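You operate a simulated robot arm through the tools that you are given. There is no shell and no other tool. Be economical: measure what you need, move in short steps, check, and stop when the job is done.

You run a simulated robot arm. Do the job below in one go: nothing can be reset, and whatever is moved stays where it is left.

## Task
Put things in order on the island top. At the end: the clear olive oil bottle stands where the yellow onion stood; the clear tumbler from the island top stands where the brown egg stood; the brown egg from the island top stands where the clear olive oil bottle stood; the yellow onion is on the cream board; whatever was shut is shut again. Leave all else as you found it, and nothing knocked over.

Only the result counts: the job must be done as asked and must still hold three seconds after the hand-in. Knocking over, shifting, dropping, spilling or breaking anything else fails it.

## Robot
A 6-joint arm with a two-finger parallel gripper, fixed in place. Base frame: the origin is at the foot of the arm, x ahead of it, y to its left, z up; the work surface is at about z = 0. Lengths are in mm, angles in rad, forces in N, time in s.
With the tool pointing down near the work surface it reaches from about 160 to 420 mm from the base axis. Its first joint turns from -1.152 to 1.152 rad. Payload 1.57 kg.
The TCP is the grasp point between the finger pads, 30 mm short of the fingertips. In the tool frame z runs along the fingers and y along their closing line. Largest opening 80 mm; finger width 17, thickness 12; the body of the gripper, 40 by 82 mm, starts 80 mm behind the TCP.
Orientation is that of the tool frame in the base frame, as a unit quaternion [w, x, y, z]. With the fingers straight down and closing along the base's y, the tool's x points along the base's -x, its y along +y and its z along -z.

## Interface
- The arm moves only by the tool jog_arm. Its argument "plan" is a list of rows, each an object of numbers (a shift or turn left out is 0, a gripper value left out holds the last): "dx", "dy", "dz": the shift along the tool's x, y, z in mm; "ax", "ay", "az": the turn, a rotation vector about the tool's x, y, z in rad; "hand": the finger opening in mm, from 0 to 80. In form: [{"dx": .., "dy": .., "dz": .., "ax": .., "ay": .., "az": .., "hand": ..}, ...]. A call has 1 to 20 rows; each row shifts and turns the commanded pose from where the row before left it, along the tool's axes as they then stand. Rows are played at 5 a second. More than 50 mm and 0.15 rad between two rows, or a gripper value outside its range, and nothing of the call is played. Where a pose cannot be reached the arm comes as near as it can. A force on the tool above 40 N (or 10 N above the force at the start of the call, whichever is more), or a blocked arm, ends the call early, and 0.2 s more pass. The fingers move at their own pace (about 153 mm/s each) and stop on an object; they squeeze with about 43 N. The grip force told is the motor's: it shows also when the fingers shut on nothing. Time passes only in rows, and 0.2 s behind the last, so rows that do not move let the fingers close. The reply holds the time, the measured pose of the TCP, the force on the tool along the base axes, the opening and the grip force, in the units named above and with some noise.
- Cameras (640 x 400 px; columns grow to the right, rows downward): "scene" is fixed at [54.7, -335.3, 417.6]; the picture's right is [0.76, -0.65, 0.00], its down [-0.42, -0.48, -0.77] and it looks along [0.50, 0.58, -0.64] (base axes); focal length 280 px, centre (320, 200). "wrist" rides on the gripper at [72, -7, -122] in the tool frame; the picture's right is [0.09, 1.00, 0.00], its down [-0.84, 0.08, -0.54] and it looks along [-0.54, 0.05, 0.84] (tool axes); focal length 238 px, centre (320, 200).
- camera(camera): a new picture of that camera. It takes no simulated time.
- pixel_to_xyz(camera, pixels): for up to 12 pixels [column, row] of the newest picture of that camera ("zoom" is the newest enlarged one), the place [x, y, z] in the base frame of the surface seen there, good to about 2 mm. It takes no simulated time.
- enlarge(camera, box): a new picture of the part [left, top, right, bottom] of that camera's present view, enlarged. It takes no simulated time.
- job_done(): hands the job in; it is judged then, once.

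Work in short steps. Measure before you move; look again where a grasp or a placing could have gone wrong, and mend it. You have 80 turns and 54 pictures in all, those below and enlarged ones among them. Open the gripper and draw the arm clear of the work before you hand the job in, unless the task says otherwise; then end with one line.

The tools are called by a JSON object that holds its "name" and its "arguments". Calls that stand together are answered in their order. jog_arm: Moves the arm, as the interface text tells. Its arguments: {"type":"object","properties":{"plan":{"type":"array"}},"required":["plan"]} The other tools are called the same way: camera (camera) takes a picture; pixel_to_xyz (camera, pixels) gives the place of the surface under pixels of a picture; enlarge (camera, box) takes an enlarged picture of a part of a camera's view; job_done () hands the job in.

At the start:

```text
time: 0.0
position: [279.7, 19.9, 205.7]
ee_rot: [0.0, -0.001, 1.0, 0.0]
wrist_force: [-0.1, -0.4, 0.1]
gripper_width: 80.2
grasp_force: 0.1
```

scene: 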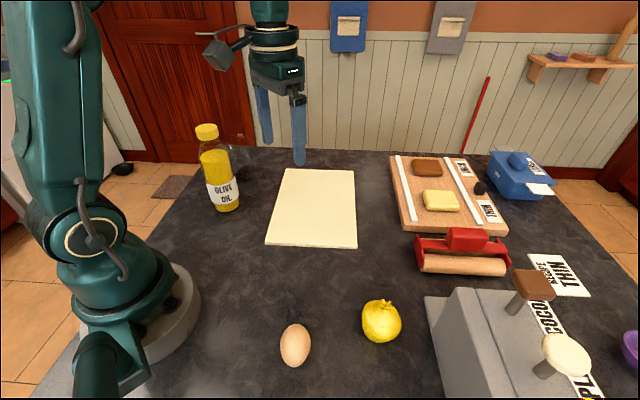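
wrist: 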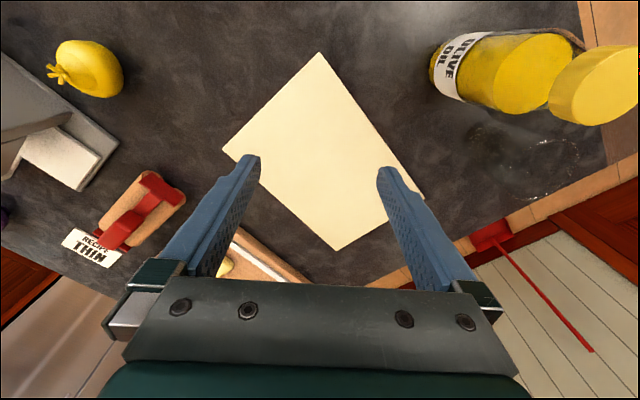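

The scene shows the bottle (220,170), a clear tumbler behind it (~238,150), egg (295,345), onion (381,320) and cream board (315,205). I'll enlarge to measure them.

{"name": "enlarge", "arguments": {"camera": "scene", "box": [180, 110, 300, 220]}}

{"name": "pixel_to_xyz", "arguments": {"camera": "scene", "pixels": [[295, 343], [295, 366], [381, 318], [382, 340], [206, 130], [225, 195], [228, 210], [285, 170], [354, 172], [356, 247], [267, 244], [372, 308]]}}

{"name": "pixel_to_xyz", "arguments": {"camera": "wrist", "pixels": [[90, 68], [540, 160], [510, 180], [595, 85], [520, 70], [445, 80], [319, 53], [336, 249], [224, 150], [422, 190], [565, 150], [480, 160]]}}

```text
3.64 times, centred on (240, 165) of scene
```

zoom: 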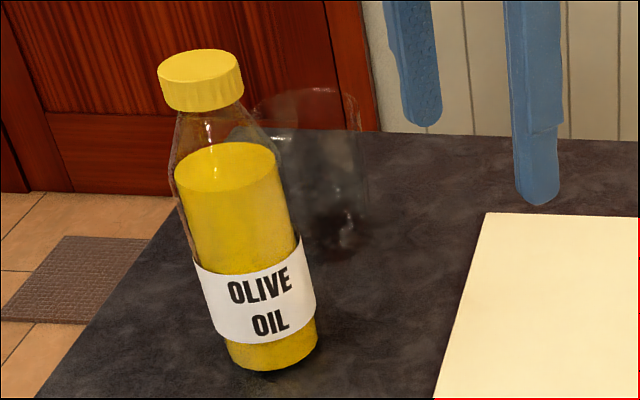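

```text
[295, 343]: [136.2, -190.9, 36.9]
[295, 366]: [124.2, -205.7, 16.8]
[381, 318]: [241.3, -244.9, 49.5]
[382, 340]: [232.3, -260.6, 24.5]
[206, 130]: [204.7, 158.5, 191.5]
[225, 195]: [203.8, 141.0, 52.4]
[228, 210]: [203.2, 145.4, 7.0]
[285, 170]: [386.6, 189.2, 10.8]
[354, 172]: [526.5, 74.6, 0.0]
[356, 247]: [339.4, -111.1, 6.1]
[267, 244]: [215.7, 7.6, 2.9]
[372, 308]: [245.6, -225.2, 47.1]
```

```text
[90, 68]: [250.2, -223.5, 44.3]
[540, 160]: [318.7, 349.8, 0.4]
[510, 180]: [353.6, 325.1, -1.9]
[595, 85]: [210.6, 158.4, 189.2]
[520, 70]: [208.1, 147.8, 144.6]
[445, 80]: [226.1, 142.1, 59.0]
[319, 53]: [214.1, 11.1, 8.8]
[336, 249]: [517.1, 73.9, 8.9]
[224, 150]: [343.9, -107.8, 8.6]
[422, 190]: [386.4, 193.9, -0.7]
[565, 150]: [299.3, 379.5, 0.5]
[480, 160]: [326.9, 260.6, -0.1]
```

The bottle is tall (~190 mm) near (212,160), the tumbler is near (295,230), the egg near (136,-195) and the onion near (248,-240). I move at height toward the egg and onion for a better wrist view.

{"name": "jog_arm", "arguments": {"plan": [{"dx": 16, "dy": -40}, {"dx": 16, "dy": -40}, {"dx": 16, "dy": -40}, {"dx": 16, "dy": -40}, {"dx": 16, "dy": -40}, {}]}}

{"name": "camera", "arguments": {"camera": "wrist"}}

{"name": "camera", "arguments": {"camera": "scene"}}

```text
time: 1.4
position: [198.1, -180.1, 206.3]
ee_rot: [0.0, -0.001, 1.0, 0.0]
wrist_force: [-0.3, -0.2, -0.1]
gripper_width: 79.9
grasp_force: 0.0
```

```text
50 pictures are left
```

wrist: 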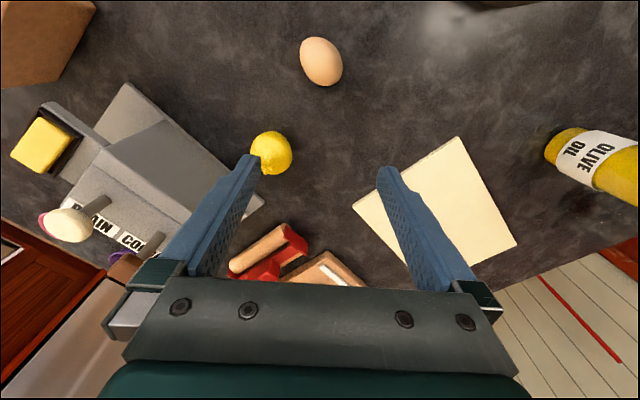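

```text
49 pictures are left
```

scene: 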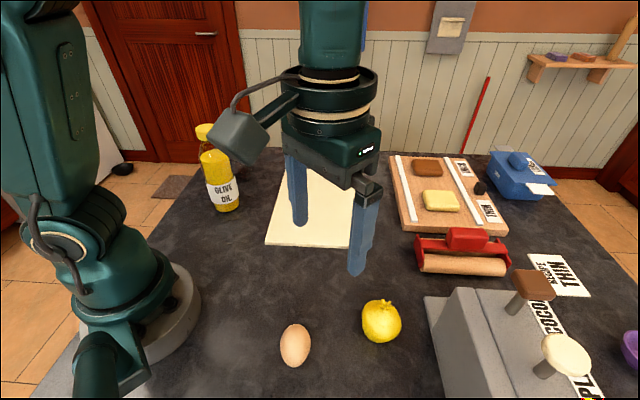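

The egg is at (321,62) and the onion at (271,152) in the wrist view. I enlarge and measure their outlines, plus the grey dispenser's height.

{"name": "enlarge", "arguments": {"camera": "wrist", "box": [230, 10, 390, 200]}}

{"name": "pixel_to_xyz", "arguments": {"camera": "wrist", "pixels": [[321, 62], [321, 45], [306, 55], [337, 70], [330, 80], [271, 152], [271, 137], [258, 155], [287, 155], [108, 150], [170, 125], [245, 205]]}}

{"name": "pixel_to_xyz", "arguments": {"camera": "scene", "pixels": [[295, 330], [286, 345], [304, 345], [295, 355], [381, 310], [367, 320], [396, 320], [381, 330], [455, 295], [440, 350], [428, 300], [535, 280]]}}

```text
2.11 times, centred on (310, 105) of wrist
```

zoom: 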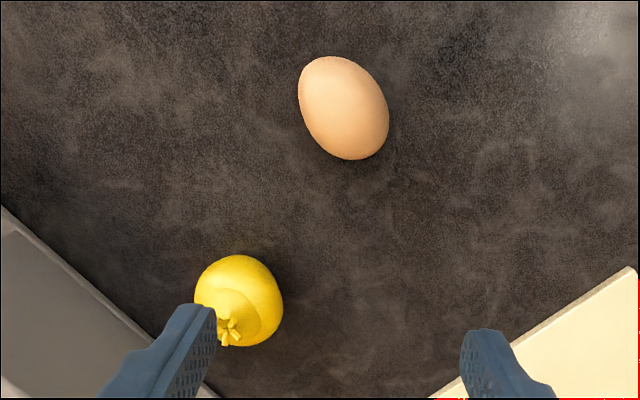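

```text
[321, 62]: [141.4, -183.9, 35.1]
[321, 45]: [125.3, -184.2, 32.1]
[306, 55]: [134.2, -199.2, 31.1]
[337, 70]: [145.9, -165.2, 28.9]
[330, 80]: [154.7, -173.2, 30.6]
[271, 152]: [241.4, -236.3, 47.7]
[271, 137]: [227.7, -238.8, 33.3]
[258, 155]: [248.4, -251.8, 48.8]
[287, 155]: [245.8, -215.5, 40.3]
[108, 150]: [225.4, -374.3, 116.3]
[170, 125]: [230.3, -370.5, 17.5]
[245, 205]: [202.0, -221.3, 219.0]
```

```text
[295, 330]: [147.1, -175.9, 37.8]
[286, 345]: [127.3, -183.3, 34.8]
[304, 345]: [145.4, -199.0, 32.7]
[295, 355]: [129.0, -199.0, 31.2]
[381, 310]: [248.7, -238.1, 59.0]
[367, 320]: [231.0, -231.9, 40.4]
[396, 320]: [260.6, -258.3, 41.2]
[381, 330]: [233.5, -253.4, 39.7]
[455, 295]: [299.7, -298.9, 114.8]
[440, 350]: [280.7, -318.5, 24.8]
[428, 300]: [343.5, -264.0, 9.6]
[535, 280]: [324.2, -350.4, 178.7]
```

Egg centre ≈ (141,-185), lying with its long axis ~26° from x; onion centre ≈ (252,-240), about 54 mm wide, with the dispenser face 76 mm away running at 45°. I go above the onion and yaw 45° so the fingers close parallel to that face.

{"name": "jog_arm", "arguments": {"plan": [{"dx": -27, "dy": -30}, {"dx": -27, "dy": -30}, {"az": 0.131}, {"az": 0.131}, {"az": 0.131}, {"az": 0.131}, {"az": 0.131}, {"az": 0.13}, {"dz": 40}, {"dz": 40}, {}]}}

{"name": "camera", "arguments": {"camera": "wrist"}}

{"name": "pixel_to_xyz", "arguments": {"camera": "wrist", "pixels": [[320, 150]]}}

```text
time: 3.8
position: [255.1, -239.1, 125.6]
ee_rot: [0.001, 0.382, 0.924, 0.0]
wrist_force: [0.3, 0.0, 0.4]
gripper_width: 79.8
grasp_force: 0.1
```

```text
47 pictures are left
```

wrist: 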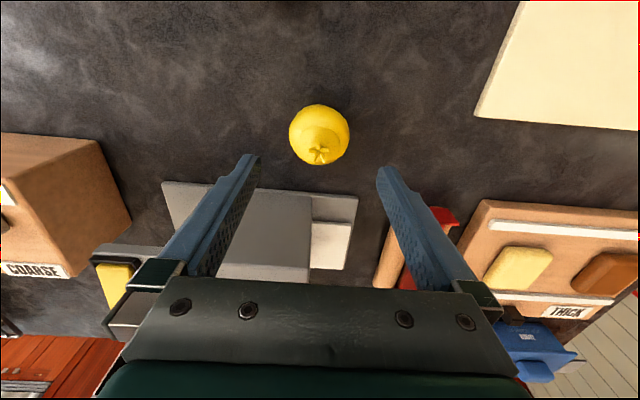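

```text
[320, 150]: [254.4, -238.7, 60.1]
```

The onion sits at (319,134), centred between the fingers with a 2–3 mm offset. I correct, descend to TCP z≈34 (fingertips ≈4 mm up) and close progressively.

{"name": "jog_arm", "arguments": {"plan": [{"dx": 2.7, "dy": -2.2}, {"dz": 35}, {"dz": 35}, {"dz": 21}, {}, {"hand": 60}, {"hand": 55}, {"hand": 52}, {}]}}

```text
time: 5.8
position: [251.6, -241.6, 35.1]
ee_rot: [0.001, 0.381, 0.924, 0.0]
wrist_force: [-0.5, 0.4, 0.5]
gripper_width: 56.3
grasp_force: 43.4
```

Gripped at 56 mm. I lift and carry the onion to the board, aiming at about (370,40).

{"name": "jog_arm", "arguments": {"plan": [{"dz": -10}, {"dz": -35}, {"dz": -35}, {"dx": 16.5, "dy": 40.3}, {"dx": 16.5, "dy": 40.3}, {"dx": 16.5, "dy": 40.3}, {"dx": 16.5, "dy": 40.3}, {"dx": 16.5, "dy": 40.3}, {"dx": 16.5, "dy": 40.3}, {"dx": 16.5, "dy": 40.3}, {}]}}

{"name": "camera", "arguments": {"camera": "wrist"}}

{"name": "camera", "arguments": {"camera": "scene"}}

```text
time: 8.2
position: [367.8, 40.6, 114.9]
ee_rot: [0.001, 0.382, 0.924, 0.0]
wrist_force: [0.1, -0.1, -1.1]
gripper_width: 56.4
grasp_force: 43.3
```

```text
46 pictures are left
```

wrist: 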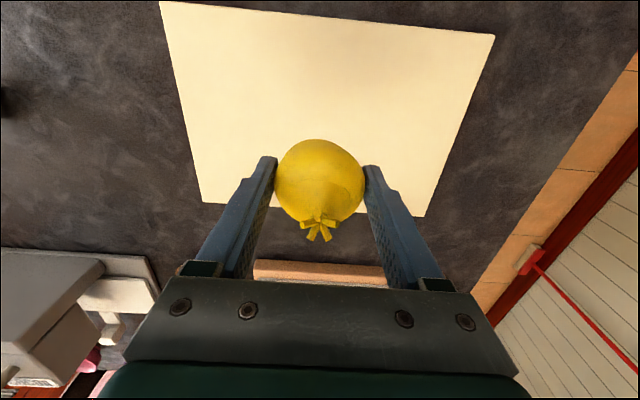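

```text
45 pictures are left
```

scene: 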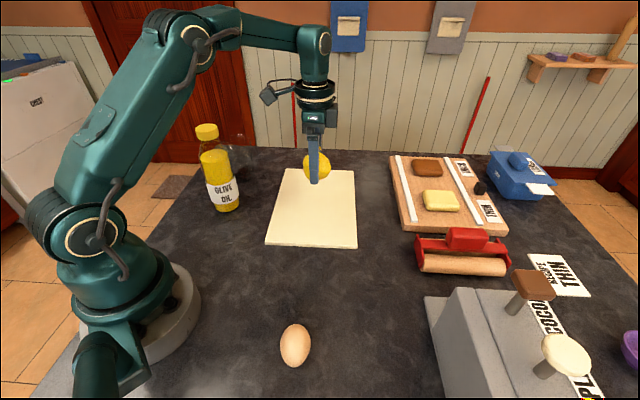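

The onion is held above the board. I measure the board's top height before setting it down.

{"name": "pixel_to_xyz", "arguments": {"camera": "wrist", "pixels": [[220, 60], [320, 80], [400, 100], [230, 140], [400, 60], [100, 100], [540, 60], [600, 30]]}}

{"name": "pixel_to_xyz", "arguments": {"camera": "scene", "pixels": [[300, 210], [330, 215], [320, 235], [240, 290]]}}

```text
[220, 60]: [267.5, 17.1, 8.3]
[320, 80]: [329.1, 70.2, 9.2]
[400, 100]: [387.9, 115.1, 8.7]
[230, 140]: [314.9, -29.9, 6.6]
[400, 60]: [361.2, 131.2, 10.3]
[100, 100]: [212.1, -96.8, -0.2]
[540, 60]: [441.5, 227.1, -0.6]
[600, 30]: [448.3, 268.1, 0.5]
```

```text
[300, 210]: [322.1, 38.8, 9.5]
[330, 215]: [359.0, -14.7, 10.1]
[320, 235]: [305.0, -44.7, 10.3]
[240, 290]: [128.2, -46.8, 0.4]
```

Board top is at about 9 mm, so I lower to TCP z≈44.5, open gently and rise.

{"name": "jog_arm", "arguments": {"plan": [{"dz": 35}, {"dz": 25}, {"dz": 8}, {"dz": 1.5}, {"dz": 0.7}, {}]}}

```text
time: 9.6
position: [367.2, 41.6, 44.8]
ee_rot: [0.001, 0.381, 0.925, 0.0]
wrist_force: [-0.5, 0.4, -2.0]
gripper_width: 56.3
grasp_force: 42.9
```

The wrist load (-2 N) looks like the onion's weight is still carried. I lower 0.8 mm more, open and rise.

{"name": "jog_arm", "arguments": {"plan": [{"dz": 0.8}, {"hand": 58}, {"hand": 62}, {"hand": 80}, {}, {"dz": -30}, {"dz": -40}, {}]}}

{"name": "camera", "arguments": {"camera": "wrist"}}

```text
time: 11.4
position: [366.3, 40.7, 114.5]
ee_rot: [0.0, 0.382, 0.924, 0.0]
wrist_force: [0.5, 0.1, 0.5]
gripper_width: 79.6
grasp_force: 0.0
```

```text
44 pictures are left
```

wrist: 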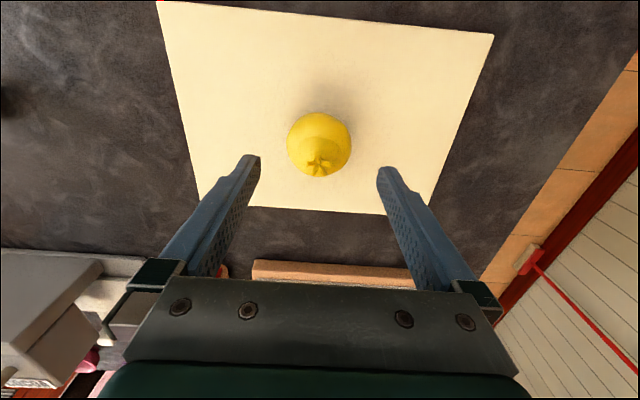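

The onion rests on the board. Next I rise and move toward the bottle, yawing so the fingers close tangentially to it, away from the tumbler.

{"name": "jog_arm", "arguments": {"plan": [{"dx": 28, "dy": -15, "dz": -20}, {"dx": 29, "dy": -15, "dz": -21}, {"dx": 29, "dy": -15, "dz": -21}, {"dx": 29, "dy": -15, "dz": -21}, {"dx": 29, "dy": -15, "dz": -21}, {"dx": 29, "dy": -15, "dz": -21}, {"az": -0.1435}, {"az": -0.1435}, {"az": -0.1435}, {"az": -0.1435}, {"az": -0.1435}, {"az": -0.1435}, {"az": -0.1435}, {"az": -0.1435}, {"az": -0.1435}, {"az": -0.1435}, {}]}}

{"name": "camera", "arguments": {"camera": "wrist"}}

{"name": "camera", "arguments": {"camera": "scene"}}

```text
time: 15.0
position: [181.8, 99.7, 239.1]
ee_rot: [0.0, -0.321, 0.947, 0.0]
wrist_force: [0.8, 0.6, -0.8]
gripper_width: 80.1
grasp_force: 0.0
```

```text
43 pictures are left
```

wrist: 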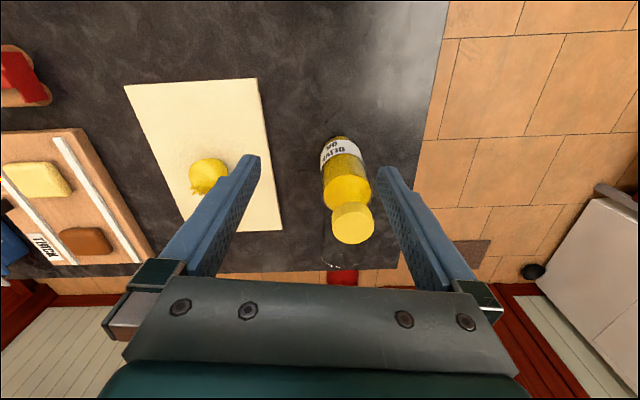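

```text
42 pictures are left
```

scene: 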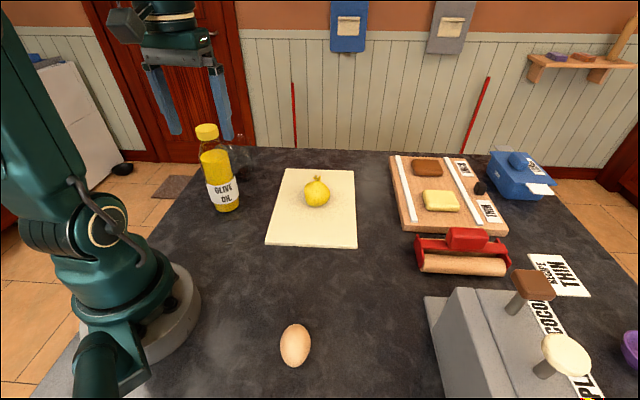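

The bottle's cap is at (353,222) in the wrist view. I enlarge to find the cap centre, body width and the tumbler.

{"name": "enlarge", "arguments": {"camera": "wrist", "box": [260, 120, 440, 290]}}

{"name": "pixel_to_xyz", "arguments": {"camera": "wrist", "pixels": [[353, 227], [353, 238], [338, 227], [369, 227], [353, 207], [345, 190], [340, 150], [338, 137], [325, 155], [357, 150], [340, 265], [330, 235]]}}

```text
2.35 times, centred on (350, 205) of wrist
```

zoom: 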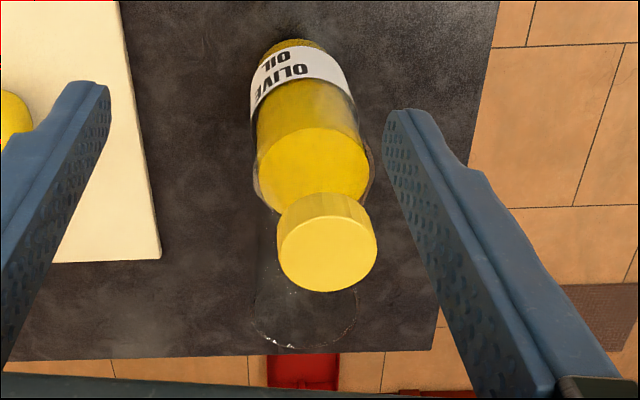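

```text
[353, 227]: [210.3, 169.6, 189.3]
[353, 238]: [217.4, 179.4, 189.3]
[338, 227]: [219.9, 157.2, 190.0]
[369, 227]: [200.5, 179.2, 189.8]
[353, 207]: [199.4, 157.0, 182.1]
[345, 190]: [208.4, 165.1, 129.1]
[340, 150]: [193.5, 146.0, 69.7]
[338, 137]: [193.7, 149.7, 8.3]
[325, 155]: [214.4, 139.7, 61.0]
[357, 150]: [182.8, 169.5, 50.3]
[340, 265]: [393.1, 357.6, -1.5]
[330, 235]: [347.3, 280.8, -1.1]
```

Cap centre is (211,170) with its top at z≈190, and the body is about 60 mm wide. I move above it at z 239 and check the alignment before descending.

{"name": "jog_arm", "arguments": {"plan": [{"dx": -33, "dy": 18.7}, {"dx": -33, "dy": 18.7}, {}]}}

{"name": "camera", "arguments": {"camera": "wrist"}}

```text
time: 15.8
position: [207.8, 169.9, 238.7]
ee_rot: [0.0, -0.319, 0.948, -0.001]
wrist_force: [-0.1, -0.1, 0.1]
gripper_width: 80.0
grasp_force: 0.1
```

```text
40 pictures are left
```

wrist: 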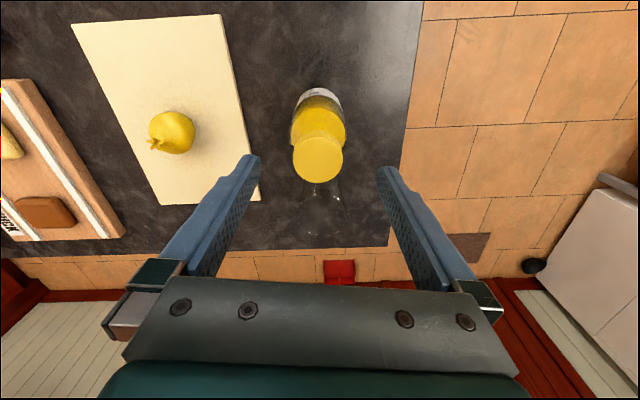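

The cap appears at (318,158), where the tool axis should meet it, so alignment is good. I descend to z≈117 and close.

{"name": "jog_arm", "arguments": {"plan": [{"dz": 30}, {"dz": 30}, {"dz": 30}, {"dz": 20}, {"dz": 11}, {}, {"hand": 66}, {"hand": 60}, {"hand": 54}, {}, {}]}}

{"name": "camera", "arguments": {"camera": "scene"}}

```text
time: 18.2
position: [211.2, 168.5, 117.6]
ee_rot: [0.001, -0.32, 0.947, 0.0]
wrist_force: [0.4, 1.5, -0.2]
gripper_width: 58.6
grasp_force: 42.9
```

```text
39 pictures are left
```

scene: 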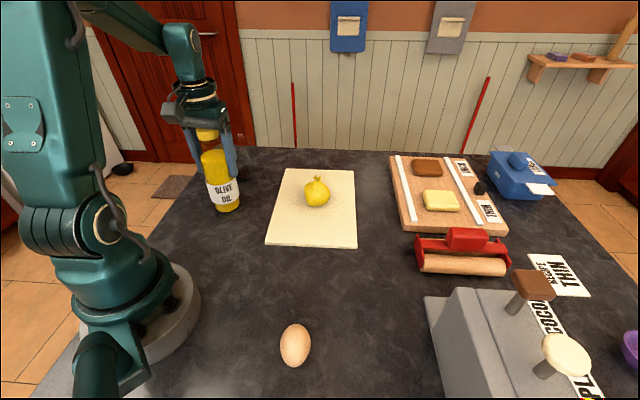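

The bottle is gripped at 58.6 mm, centred near (211,169). I lift it 45 mm, carry it halfway clear of the board's onion, and check.

{"name": "jog_arm", "arguments": {"plan": [{"dz": -5}, {"dz": -20}, {"dz": -20}, {"dx": 13.8, "dy": -22.2}, {"dx": 13.8, "dy": -22.2}, {"dx": 13.8, "dy": -22.2}, {"dx": 13.8, "dy": -22.2}, {"dx": 13.8, "dy": -22.2}, {"dx": 13.8, "dy": -22.2}, {"dx": 13.8, "dy": -22.2}, {"dx": 13.8, "dy": -22.2}, {}]}}

{"name": "camera", "arguments": {"camera": "scene"}}

```text
time: 20.8
position: [232.9, -37.7, 161.2]
ee_rot: [-0.001, -0.32, 0.947, 0.0]
wrist_force: [-0.7, -0.2, -3.7]
gripper_width: 58.9
grasp_force: 43.1
```

```text
38 pictures are left
```

scene: 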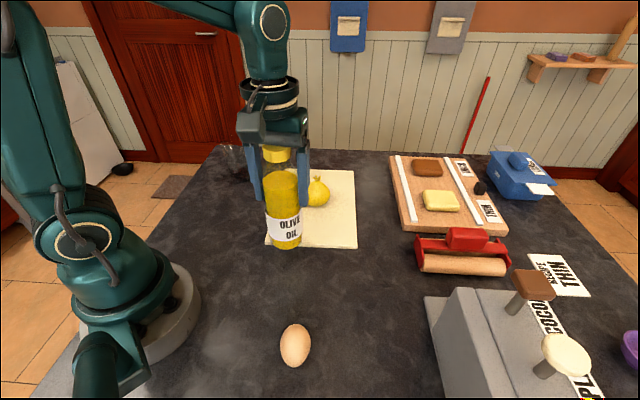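

The bottle hangs upright and clear. I yaw back parallel to the dispenser face and carry it to above the onion's old place at (252,-240).

{"name": "jog_arm", "arguments": {"plan": [{"az": 0.143}, {"az": 0.143}, {"az": 0.143}, {"az": 0.143}, {"az": 0.143}, {"az": 0.143}, {"az": 0.143}, {"az": 0.143}, {"az": 0.143}, {"az": 0.143}, {"dx": -19.5, "dy": -16.3}, {"dx": -19.5, "dy": -16.3}, {"dx": -19.5, "dy": -16.3}, {"dx": -19.5, "dy": -16.3}, {"dx": -19.5, "dy": -16.3}, {"dx": -19.5, "dy": -16.3}, {"dx": -19.5, "dy": -16.3}, {"dx": -19.5, "dy": -16.3}, {}]}}

{"name": "camera", "arguments": {"camera": "scene"}}

```text
time: 24.8
position: [249.5, -241.5, 163.1]
ee_rot: [0.0, 0.38, 0.925, 0.0]
wrist_force: [0.5, 0.3, -2.8]
gripper_width: 58.4
grasp_force: 42.9
```

```text
37 pictures are left
```

scene: 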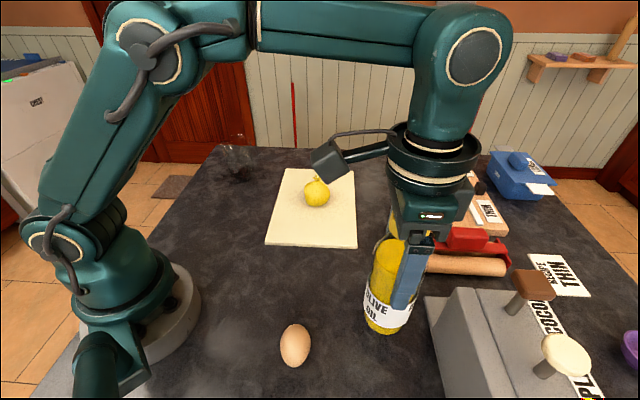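

It is above the target. I nudge 1.5 mm and lower 44 mm with slow final steps.

{"name": "jog_arm", "arguments": {"plan": [{"dy": 1.5}, {"dz": 15}, {"dz": 15}, {"dz": 10}, {"dz": 3}, {"dz": 1}, {"dz": 0.5}, {}]}}

```text
time: 26.6
position: [251.7, -241.4, 119.8]
ee_rot: [0.001, 0.379, 0.925, 0.0]
wrist_force: [-2.7, -0.9, 13.2]
gripper_width: 58.3
grasp_force: 43.2
```

Contact is made (+13 N), so the bottle is on the surface. I relieve 0.7 mm, open gradually and check.

{"name": "jog_arm", "arguments": {"plan": [{"dz": -0.7}, {}, {"hand": 60}, {"hand": 64}, {"hand": 80}, {}, {}]}}

{"name": "camera", "arguments": {"camera": "scene"}}

```text
time: 28.2
position: [252.7, -239.1, 119.4]
ee_rot: [0.0, 0.379, 0.925, 0.0]
wrist_force: [-0.3, 0.0, -0.1]
gripper_width: 79.8
grasp_force: 0.0
```

```text
36 pictures are left
```

scene: 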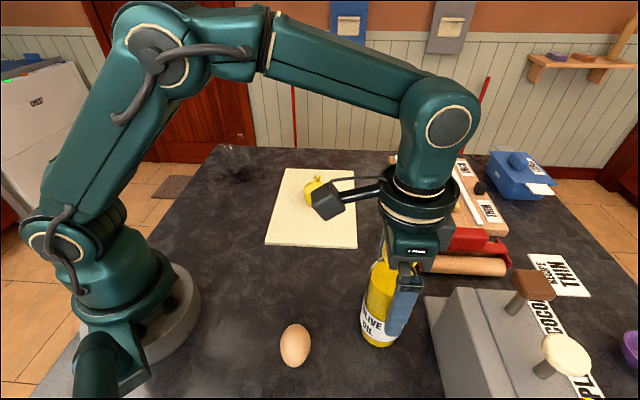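

The bottle stands. I rise straight up 125 mm to clear the cap, then look.

{"name": "jog_arm", "arguments": {"plan": [{"dz": -20}, {"dz": -30}, {"dz": -30}, {"dz": -30}, {"dz": -12}, {}]}}

{"name": "camera", "arguments": {"camera": "wrist"}}

{"name": "camera", "arguments": {"camera": "scene"}}

{"name": "pixel_to_xyz", "arguments": {"camera": "wrist", "pixels": [[320, 160]]}}

```text
time: 29.6
position: [249.3, -238.4, 238.8]
ee_rot: [0.001, 0.38, 0.925, 0.0]
wrist_force: [-0.7, 0.1, 0.6]
gripper_width: 80.0
grasp_force: 0.0
out of reach, approached as far as the arm can: row 5
```

```text
35 pictures are left
```

wrist: 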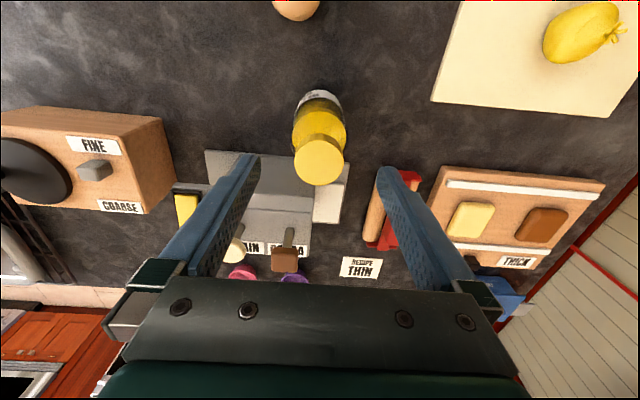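

```text
34 pictures are left
```

scene: 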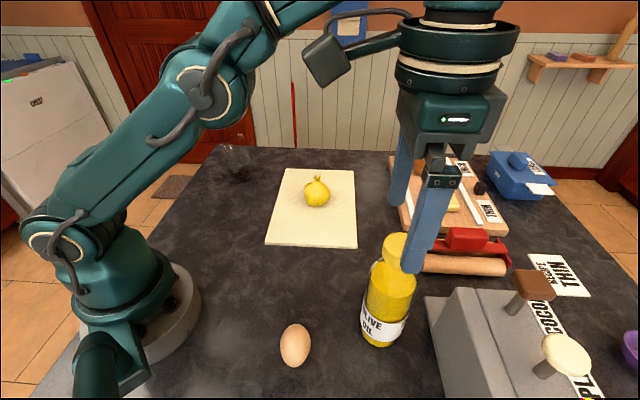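

```text
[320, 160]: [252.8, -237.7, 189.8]
```

The bottle's cap is at (253,-238), as wanted. Now I move over the egg at height and yaw to -0.45 so the fingers close across its short axis.

{"name": "jog_arm", "arguments": {"plan": [{"dx": 38.7, "dy": -13}, {"dx": 38.7, "dy": -13}, {"dx": 38.6, "dy": -13}, {"az": -0.137}, {"az": -0.137}, {"az": -0.137}, {"az": -0.137}, {"az": -0.137}, {"az": -0.137}, {"az": -0.137}, {"az": -0.137}, {"az": -0.137}, {}]}}

{"name": "jog_arm", "arguments": {"plan": [{"dz": 40}, {"dz": 40}, {"dz": 30}, {}]}}

{"name": "camera", "arguments": {"camera": "wrist"}}

```text
time: 32.4
position: [139.5, -186.6, 239.4]
ee_rot: [0.001, -0.226, 0.974, 0.001]
wrist_force: [0.0, 0.3, 0.5]
gripper_width: 80.1
grasp_force: 0.0
```

```text
time: 33.4
position: [139.7, -184.8, 127.7]
ee_rot: [0.001, -0.225, 0.974, 0.001]
wrist_force: [0.2, 0.5, 0.9]
gripper_width: 79.9
grasp_force: 0.1
```

```text
33 pictures are left
```

wrist: 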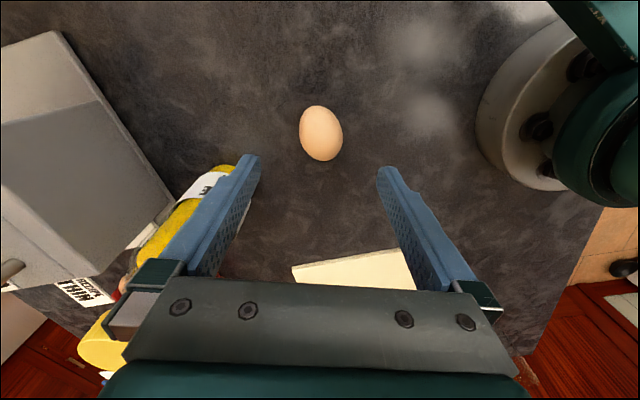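

The egg is at (321,133) with its long axis still tilted ~15°. I yaw a little more the same way and look closer.

{"name": "jog_arm", "arguments": {"plan": [{"az": -0.12}, {"az": -0.1}, {"dz": 30}, {}]}}

{"name": "enlarge", "arguments": {"camera": "wrist", "box": [230, 80, 410, 200]}}

{"name": "pixel_to_xyz", "arguments": {"camera": "zoom", "pixels": [[320, 200], [320, 230], [280, 200], [360, 200]]}}

```text
time: 34.4
position: [140.0, -184.7, 99.2]
ee_rot: [0.0, -0.331, 0.944, 0.001]
wrist_force: [-0.4, -0.3, 1.0]
gripper_width: 79.8
grasp_force: 0.1
```

```text
3.33 times, centred on (320, 140) of wrist
```

zoom: 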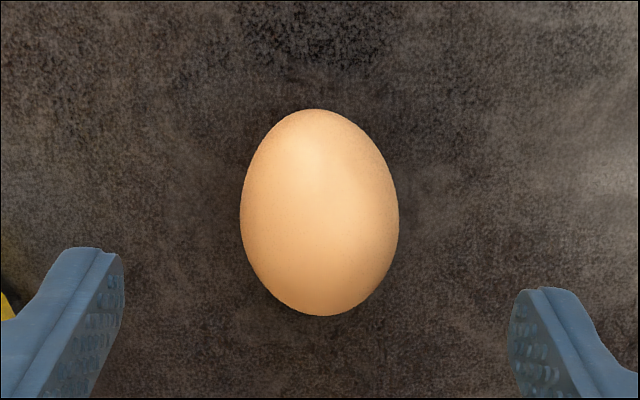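

```text
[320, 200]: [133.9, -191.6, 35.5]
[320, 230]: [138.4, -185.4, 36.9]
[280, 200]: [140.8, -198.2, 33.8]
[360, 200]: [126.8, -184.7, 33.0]
```

The egg is now aligned and centred at zoom (319,213), about 42 mm wide. I descend to z≈32.5 and close in small steps.

{"name": "jog_arm", "arguments": {"plan": [{"dz": 30}, {"dz": 25}, {"dz": 11.5}, {}, {"hand": 55}, {"hand": 47}, {"hand": 44}, {"hand": 43}, {}]}}

```text
time: 36.4
position: [140.5, -182.9, 32.1]
ee_rot: [0.0, -0.331, 0.944, 0.0]
wrist_force: [0.7, -0.1, 0.2]
gripper_width: 43.1
grasp_force: 0.5
```

No contact yet at 43 mm; I close on in 1 mm steps.

{"name": "jog_arm", "arguments": {"plan": [{"hand": 42}, {"hand": 41}, {"hand": 40}, {}]}}

```text
time: 37.4
position: [140.3, -183.0, 31.1]
ee_rot: [0.001, -0.331, 0.944, 0.0]
wrist_force: [0.6, -0.3, 0.5]
gripper_width: 40.6
grasp_force: 0.3
```

{"name": "jog_arm", "arguments": {"plan": [{"hand": 39}, {}, {"hand": 38}, {}]}}

{"name": "enlarge", "arguments": {"camera": "wrist", "box": [230, 120, 410, 232]}}

```text
time: 38.4
position: [140.3, -183.0, 31.6]
ee_rot: [0.0, -0.33, 0.944, 0.0]
wrist_force: [-0.1, 0.1, 0.3]
gripper_width: 39.8
grasp_force: 11.6
```

```text
3.56 times, centred on (320, 176) of wrist
```

zoom: 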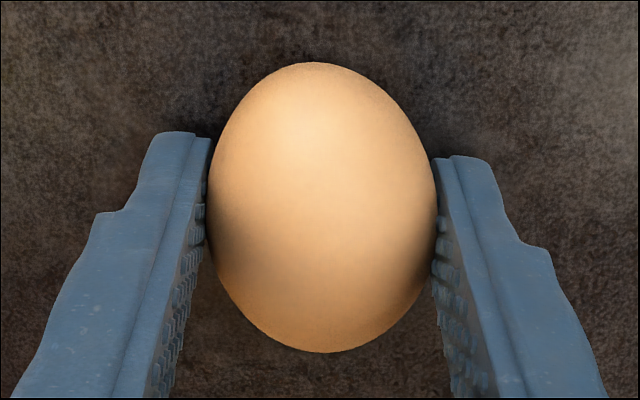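

The egg is held lightly (11.6 N at 39.8 mm). I lift it 60 mm and carry it by way of (230,-20) to above the bottle's old place.

{"name": "jog_arm", "arguments": {"plan": [{"dz": -5}, {"dz": -15}, {"dz": -40}, {"dx": -28.8, "dy": 12}, {"dx": -28.8, "dy": 12}, {"dx": -28.8, "dy": 12}, {"dx": -28.8, "dy": 12}, {"dx": -28.8, "dy": 12}, {"dx": -28.8, "dy": 12}, {"dx": -17.2, "dy": 26.5}, {"dx": -17.2, "dy": 26.5}, {"dx": -17.2, "dy": 26.5}, {"dx": -17.2, "dy": 26.5}, {}]}}

{"name": "camera", "arguments": {"camera": "wrist"}}

{"name": "camera", "arguments": {"camera": "scene"}}

```text
time: 41.4
position: [217.8, 103.8, 92.4]
ee_rot: [-0.001, -0.331, 0.944, 0.0]
wrist_force: [-1.1, 0.7, -0.2]
gripper_width: 40.1
grasp_force: 11.8
```

```text
30 pictures are left
```

wrist: 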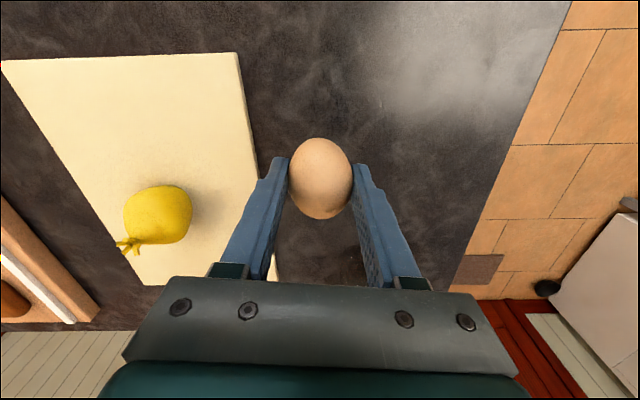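

```text
29 pictures are left
```

scene: 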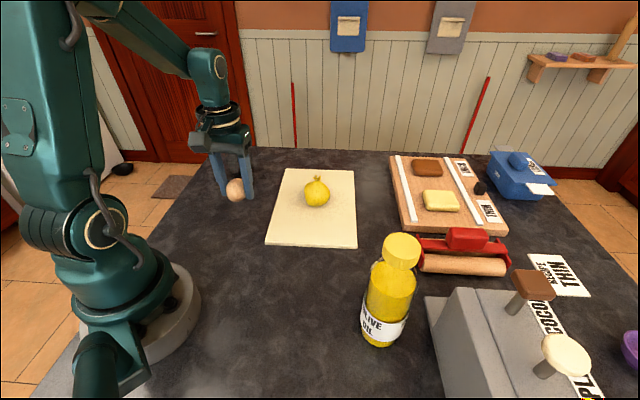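

The egg is secure. I finish the transfer to (211,169) and lower to just above the surface.

{"name": "jog_arm", "arguments": {"plan": [{"dx": -17.8, "dy": 27.5}, {"dx": -17.8, "dy": 27.5}, {}, {"dz": 30}, {"dz": 20}, {"dz": 8}, {"dz": 1}, {}]}}

{"name": "camera", "arguments": {"camera": "scene"}}

```text
time: 43.2
position: [211.2, 170.8, 35.0]
ee_rot: [0.0, -0.33, 0.944, -0.001]
wrist_force: [-0.2, 0.0, -0.6]
gripper_width: 39.5
grasp_force: 12.1
```

```text
28 pictures are left
```

scene: 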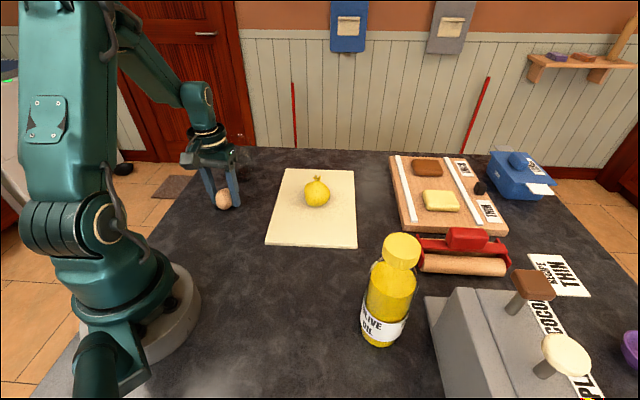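

I lower in sub-millimetre steps until the force shows contact.

{"name": "jog_arm", "arguments": {"plan": [{"dz": 0.7}, {"dz": 0.6}, {}]}}

```text
time: 44.0
position: [211.0, 169.2, 31.7]
ee_rot: [0.0, -0.33, 0.944, 0.0]
wrist_force: [0.1, 0.1, -0.2]
gripper_width: 39.8
grasp_force: 11.9
```

{"name": "jog_arm", "arguments": {"plan": [{"dz": 0.6}, {}]}}

```text
time: 44.6
position: [211.0, 170.8, 32.2]
ee_rot: [0.001, -0.33, 0.944, 0.001]
wrist_force: [0.6, 0.2, 5.2]
gripper_width: 39.6
grasp_force: 11.5
```

Contact at +5 N. I release gently, let the egg settle, then rise straight up.

{"name": "jog_arm", "arguments": {"plan": [{"dz": -0.3}, {"hand": 40}, {"hand": 41}, {"hand": 42}, {"hand": 44}, {"hand": 48}, {"hand": 60}, {"hand": 76}, {}, {"dz": -15}, {"dz": -40}, {"dz": -40}, {}]}}

{"name": "camera", "arguments": {"camera": "wrist"}}

{"name": "enlarge", "arguments": {"camera": "scene", "box": [180, 110, 300, 220]}}

```text
time: 47.4
position: [211.5, 171.0, 130.2]
ee_rot: [-0.001, -0.33, 0.944, 0.0]
wrist_force: [0.4, -0.3, 0.7]
gripper_width: 75.8
grasp_force: 0.1
```

```text
27 pictures are left
```

wrist: 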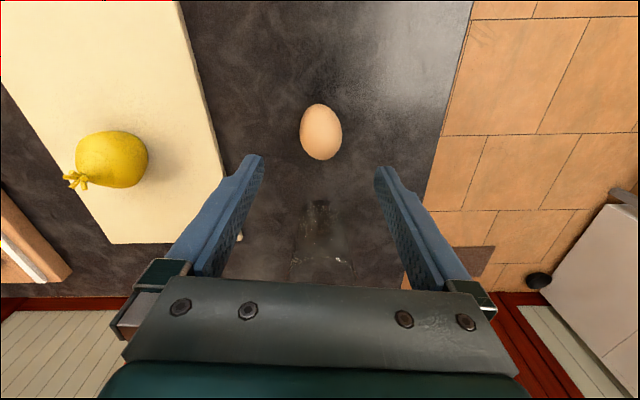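

```text
3.64 times, centred on (240, 165) of scene
```

zoom: 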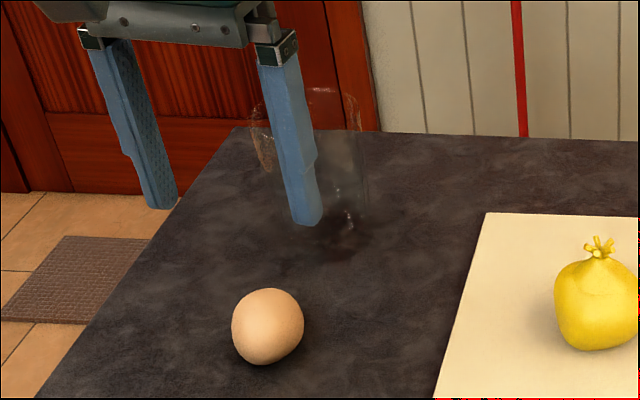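

The egg rests in place at (321,131). Now I raise the arm to see the tumbler around (320,230) without the fingers in the way.

{"name": "jog_arm", "arguments": {"plan": [{"dz": -40, "dx": -10}, {"dz": -40, "dx": -10}, {"dz": -20, "dx": -10, "hand": 80}, {}]}}

{"name": "enlarge", "arguments": {"camera": "wrist", "box": [230, 60, 410, 230]}}

{"name": "enlarge", "arguments": {"camera": "scene", "box": [200, 120, 280, 190]}}

```text
time: 48.4
position: [235.2, 189.1, 229.6]
ee_rot: [0.0, -0.33, 0.944, -0.001]
wrist_force: [-0.3, -0.2, -0.7]
gripper_width: 79.9
grasp_force: 0.0
```

```text
2.35 times, centred on (320, 145) of wrist
```

zoom: 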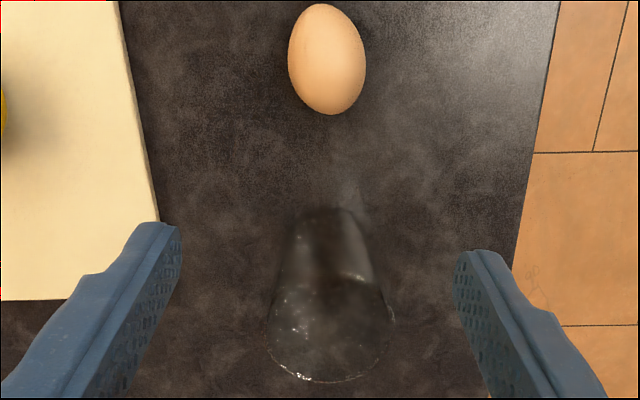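

```text
5.71 times, centred on (240, 155) of scene
```

zoom: 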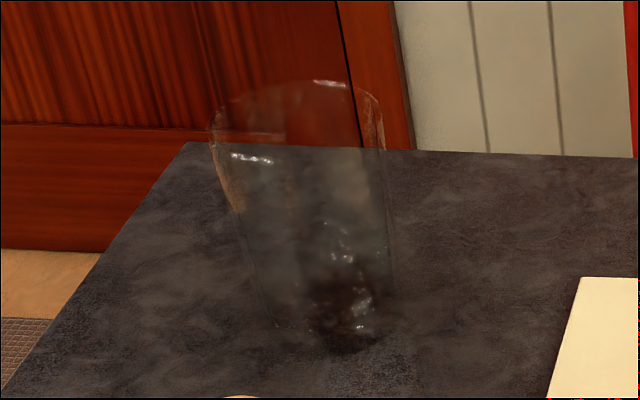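

The tumbler is tapered: base centre ≈ (293,250), height ~105 mm, rim ~68 mm wide. I move over it at z≈190 to align.

{"name": "jog_arm", "arguments": {"plan": [{"dx": -28, "dy": 3.7}, {"dx": -28, "dy": 3.7}, {"dx": -26.8, "dy": 3.8}, {"dz": 40}, {}]}}

{"name": "enlarge", "arguments": {"camera": "wrist", "box": [230, 60, 410, 230]}}

{"name": "camera", "arguments": {"camera": "scene"}}

```text
time: 49.6
position: [275.6, 230.7, 175.8]
ee_rot: [0.001, -0.331, 0.944, 0.0]
wrist_force: [0.0, 0.6, -0.2]
gripper_width: 79.9
grasp_force: 0.1
out of reach, approached as far as the arm can: row 2, 3
```

```text
2.35 times, centred on (320, 145) of wrist
```

zoom: 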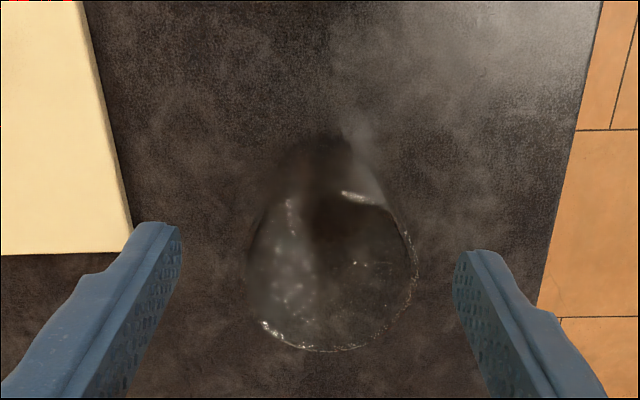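

```text
22 pictures are left
```

scene: 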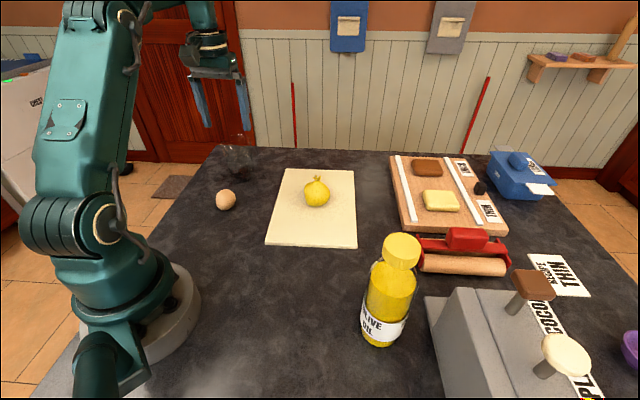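

The rim (zoom 248–418, centre ~(333,270)) lies ~24 mm further out and ~5 mm to the tool's +y. I lower to z≈150, where the reach is longer and the fingertips still clear the rim, and step outward.

{"name": "jog_arm", "arguments": {"plan": [{"dz": 24}, {}, {"dx": -12, "dy": 2.5}, {"dx": -12, "dy": 2.5}, {}]}}

{"name": "enlarge", "arguments": {"camera": "wrist", "box": [230, 80, 410, 250]}}

```text
time: 50.8
position: [290.1, 250.0, 151.5]
ee_rot: [0.0, -0.331, 0.944, 0.0]
wrist_force: [-0.8, 0.5, -0.3]
gripper_width: 80.0
grasp_force: 0.1
```

```text
2.35 times, centred on (320, 165) of wrist
```

zoom: 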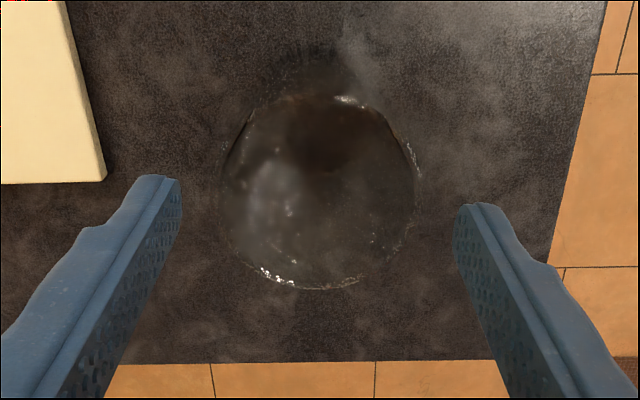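

The rim (222–415, 95–288, centre (318,190)) is now centred under the tool axis to within 1 mm, ~63–65 mm wide. I descend to TCP z≈60 around it.

{"name": "jog_arm", "arguments": {"plan": [{"dz": 25}, {"dz": 25}, {"dz": 25}, {"dz": 16}, {}, {"hand": 66}, {"hand": 62}, {"hand": 60}, {}]}}

{"name": "camera", "arguments": {"camera": "wrist"}}

```text
time: 52.8
position: [289.4, 249.0, 62.4]
ee_rot: [0.0, -0.33, 0.944, 0.0]
wrist_force: [-0.2, 1.1, -0.8]
gripper_width: 69.5
grasp_force: 42.5
```

```text
20 pictures are left
```

wrist: 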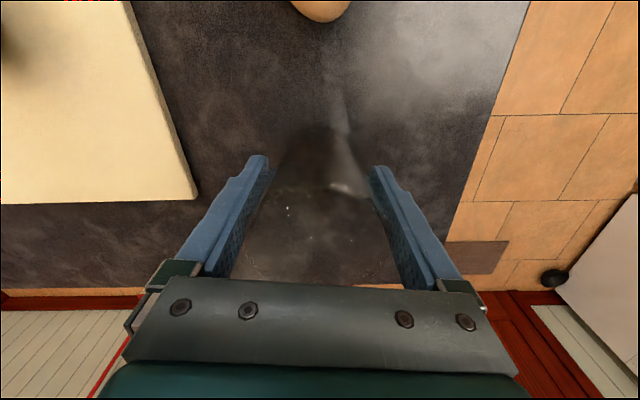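

The fingers hold the tumbler at 69.5 mm. I ease the squeeze slightly, lift 60 mm slowly and check that it's held.

{"name": "jog_arm", "arguments": {"plan": [{"hand": 67.5}, {}, {"dz": -3}, {"dz": -7}, {"dz": -20}, {}]}}

{"name": "enlarge", "arguments": {"camera": "scene", "box": [180, 90, 300, 200]}}

```text
time: 54.2
position: [289.6, 251.1, 93.5]
ee_rot: [0.0, -0.332, 0.943, 0.0]
wrist_force: [0.1, 0.3, -1.9]
gripper_width: 69.5
grasp_force: 43.2
```

```text
3.64 times, centred on (240, 145) of scene
```

zoom: 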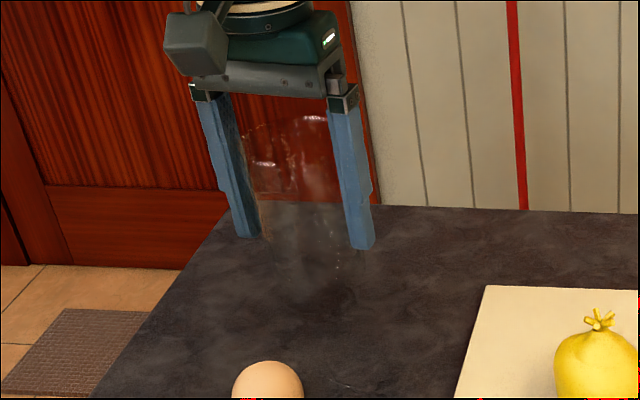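

The tumbler is lifted upright between the fingers. I lift 30 mm more and carry it by (270,60), clear of egg and onion.

{"name": "jog_arm", "arguments": {"plan": [{"dz": -30}, {"dx": 16.7, "dy": -16.9}, {"dx": 16.7, "dy": -16.9}, {"dx": 16.7, "dy": -16.9}, {"dx": 16.7, "dy": -16.9}, {"dx": 16.7, "dy": -16.9}, {"dx": 16.7, "dy": -16.9}, {"dx": 16.7, "dy": -16.9}, {"dx": 16.7, "dy": -16.9}, {}]}}

{"name": "camera", "arguments": {"camera": "scene"}}

```text
time: 56.4
position: [270.5, 59.8, 122.2]
ee_rot: [0.0, -0.331, 0.944, 0.0]
wrist_force: [0.5, -0.1, -3.2]
gripper_width: 69.4
grasp_force: 43.7
```

```text
18 pictures are left
```

scene: 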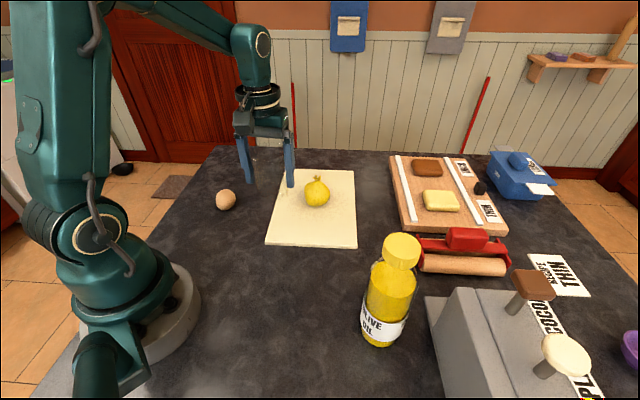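

Everything is undisturbed and the tumbler is still held. I carry on to above the egg's old place at (140,-185).

{"name": "jog_arm", "arguments": {"plan": [{"dx": 22.9, "dy": -12.5}, {"dx": 22.9, "dy": -12.5}, {"dx": 22.9, "dy": -12.5}, {"dx": 22.9, "dy": -12.5}, {"dx": 22.9, "dy": -12.5}, {"dx": 23.4, "dy": -8}, {"dx": 23.4, "dy": -8}, {"dx": 23.4, "dy": -8}, {"dx": 23.4, "dy": -8}, {"dx": 23.4, "dy": -8}, {"dx": 23.4, "dy": -8}, {}]}}

{"name": "camera", "arguments": {"camera": "wrist"}}

{"name": "camera", "arguments": {"camera": "scene"}}

```text
time: 59.0
position: [137.8, -186.2, 123.2]
ee_rot: [0.0, -0.331, 0.944, -0.001]
wrist_force: [0.3, -0.1, -2.1]
gripper_width: 69.3
grasp_force: 42.4
```

```text
17 pictures are left
```

wrist: 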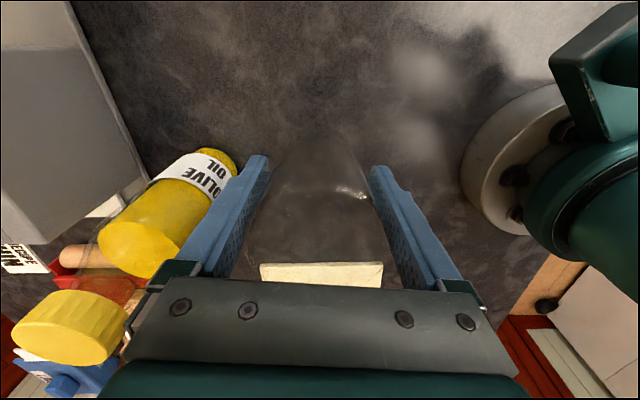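

```text
16 pictures are left
```

scene: 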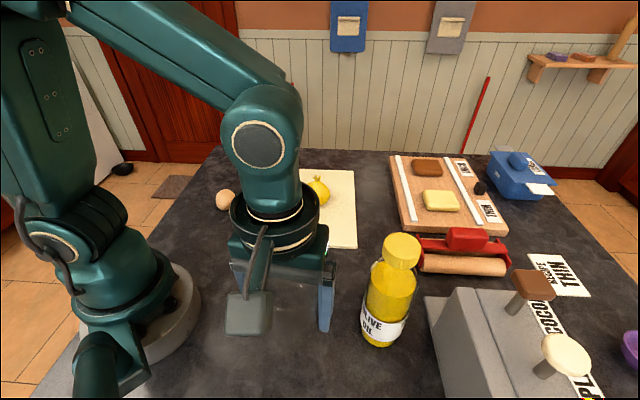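

It is within 2 mm of the target and clear of the bottle. I lower 58 mm, with slow final steps.

{"name": "jog_arm", "arguments": {"plan": [{"dx": -1.5}, {"dz": 20}, {"dz": 20}, {"dz": 14}, {"dz": 4}, {"dz": 1}, {}]}}

```text
time: 60.6
position: [141.3, -184.1, 62.4]
ee_rot: [0.0, -0.331, 0.944, -0.001]
wrist_force: [0.1, -0.3, -2.2]
gripper_width: 69.2
grasp_force: 43.3
```

{"name": "jog_arm", "arguments": {"plan": [{"dz": 0.7}, {"dz": 0.5}, {}]}}

```text
time: 61.4
position: [140.8, -184.6, 60.5]
ee_rot: [0.0, -0.331, 0.944, -0.001]
wrist_force: [0.5, 1.2, -1.9]
gripper_width: 69.4
grasp_force: 43.2
```

Still carrying about 2 N of weight; I go down a little further.

{"name": "jog_arm", "arguments": {"plan": [{"dz": 0.5}, {"dz": 0.4}, {}]}}

```text
time: 62.2
position: [139.5, -183.5, 62.4]
ee_rot: [0.002, -0.331, 0.944, -0.001]
wrist_force: [-0.6, 7.3, 18.9]
gripper_width: 69.3
grasp_force: 42.3
```

Contact (+19 N). I back off 0.5 mm, open slowly and then look.

{"name": "jog_arm", "arguments": {"plan": [{"dz": -0.6}, {}, {"hand": 70.5}, {"hand": 73}, {"hand": 80}, {}, {}]}}

{"name": "camera", "arguments": {"camera": "wrist"}}

```text
time: 63.8
position: [140.7, -185.7, 61.3]
ee_rot: [0.0, -0.33, 0.944, 0.0]
wrist_force: [-0.8, -0.1, -1.1]
gripper_width: 80.3
grasp_force: 0.0
```

```text
15 pictures are left
```

wrist: 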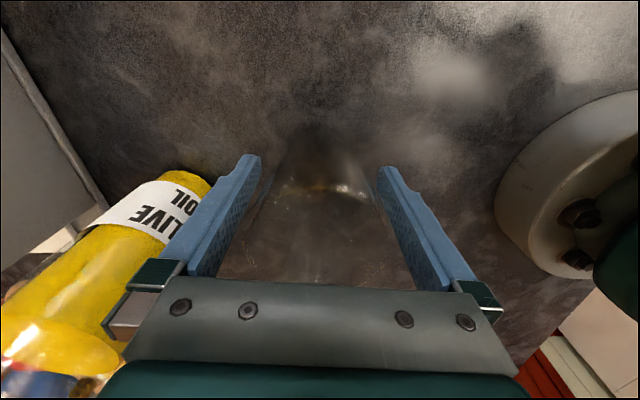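

The tumbler stands centred between the open fingers. I rise straight up.

{"name": "jog_arm", "arguments": {"plan": [{"dz": -10}, {"dz": -20}, {"dz": -30}, {"dz": -30}, {"dz": -30}, {"dz": -30}, {}]}}

{"name": "camera", "arguments": {"camera": "wrist"}}

```text
time: 65.4
position: [140.0, -182.5, 211.4]
ee_rot: [0.0, -0.331, 0.944, 0.0]
wrist_force: [-0.7, -0.8, 1.0]
gripper_width: 80.2
grasp_force: 0.0
```

```text
14 pictures are left
```

wrist: 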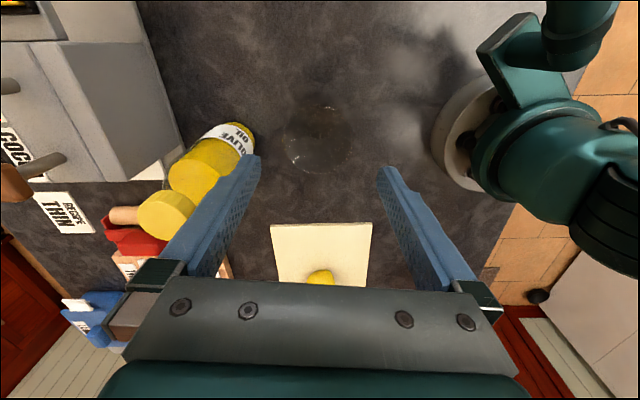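

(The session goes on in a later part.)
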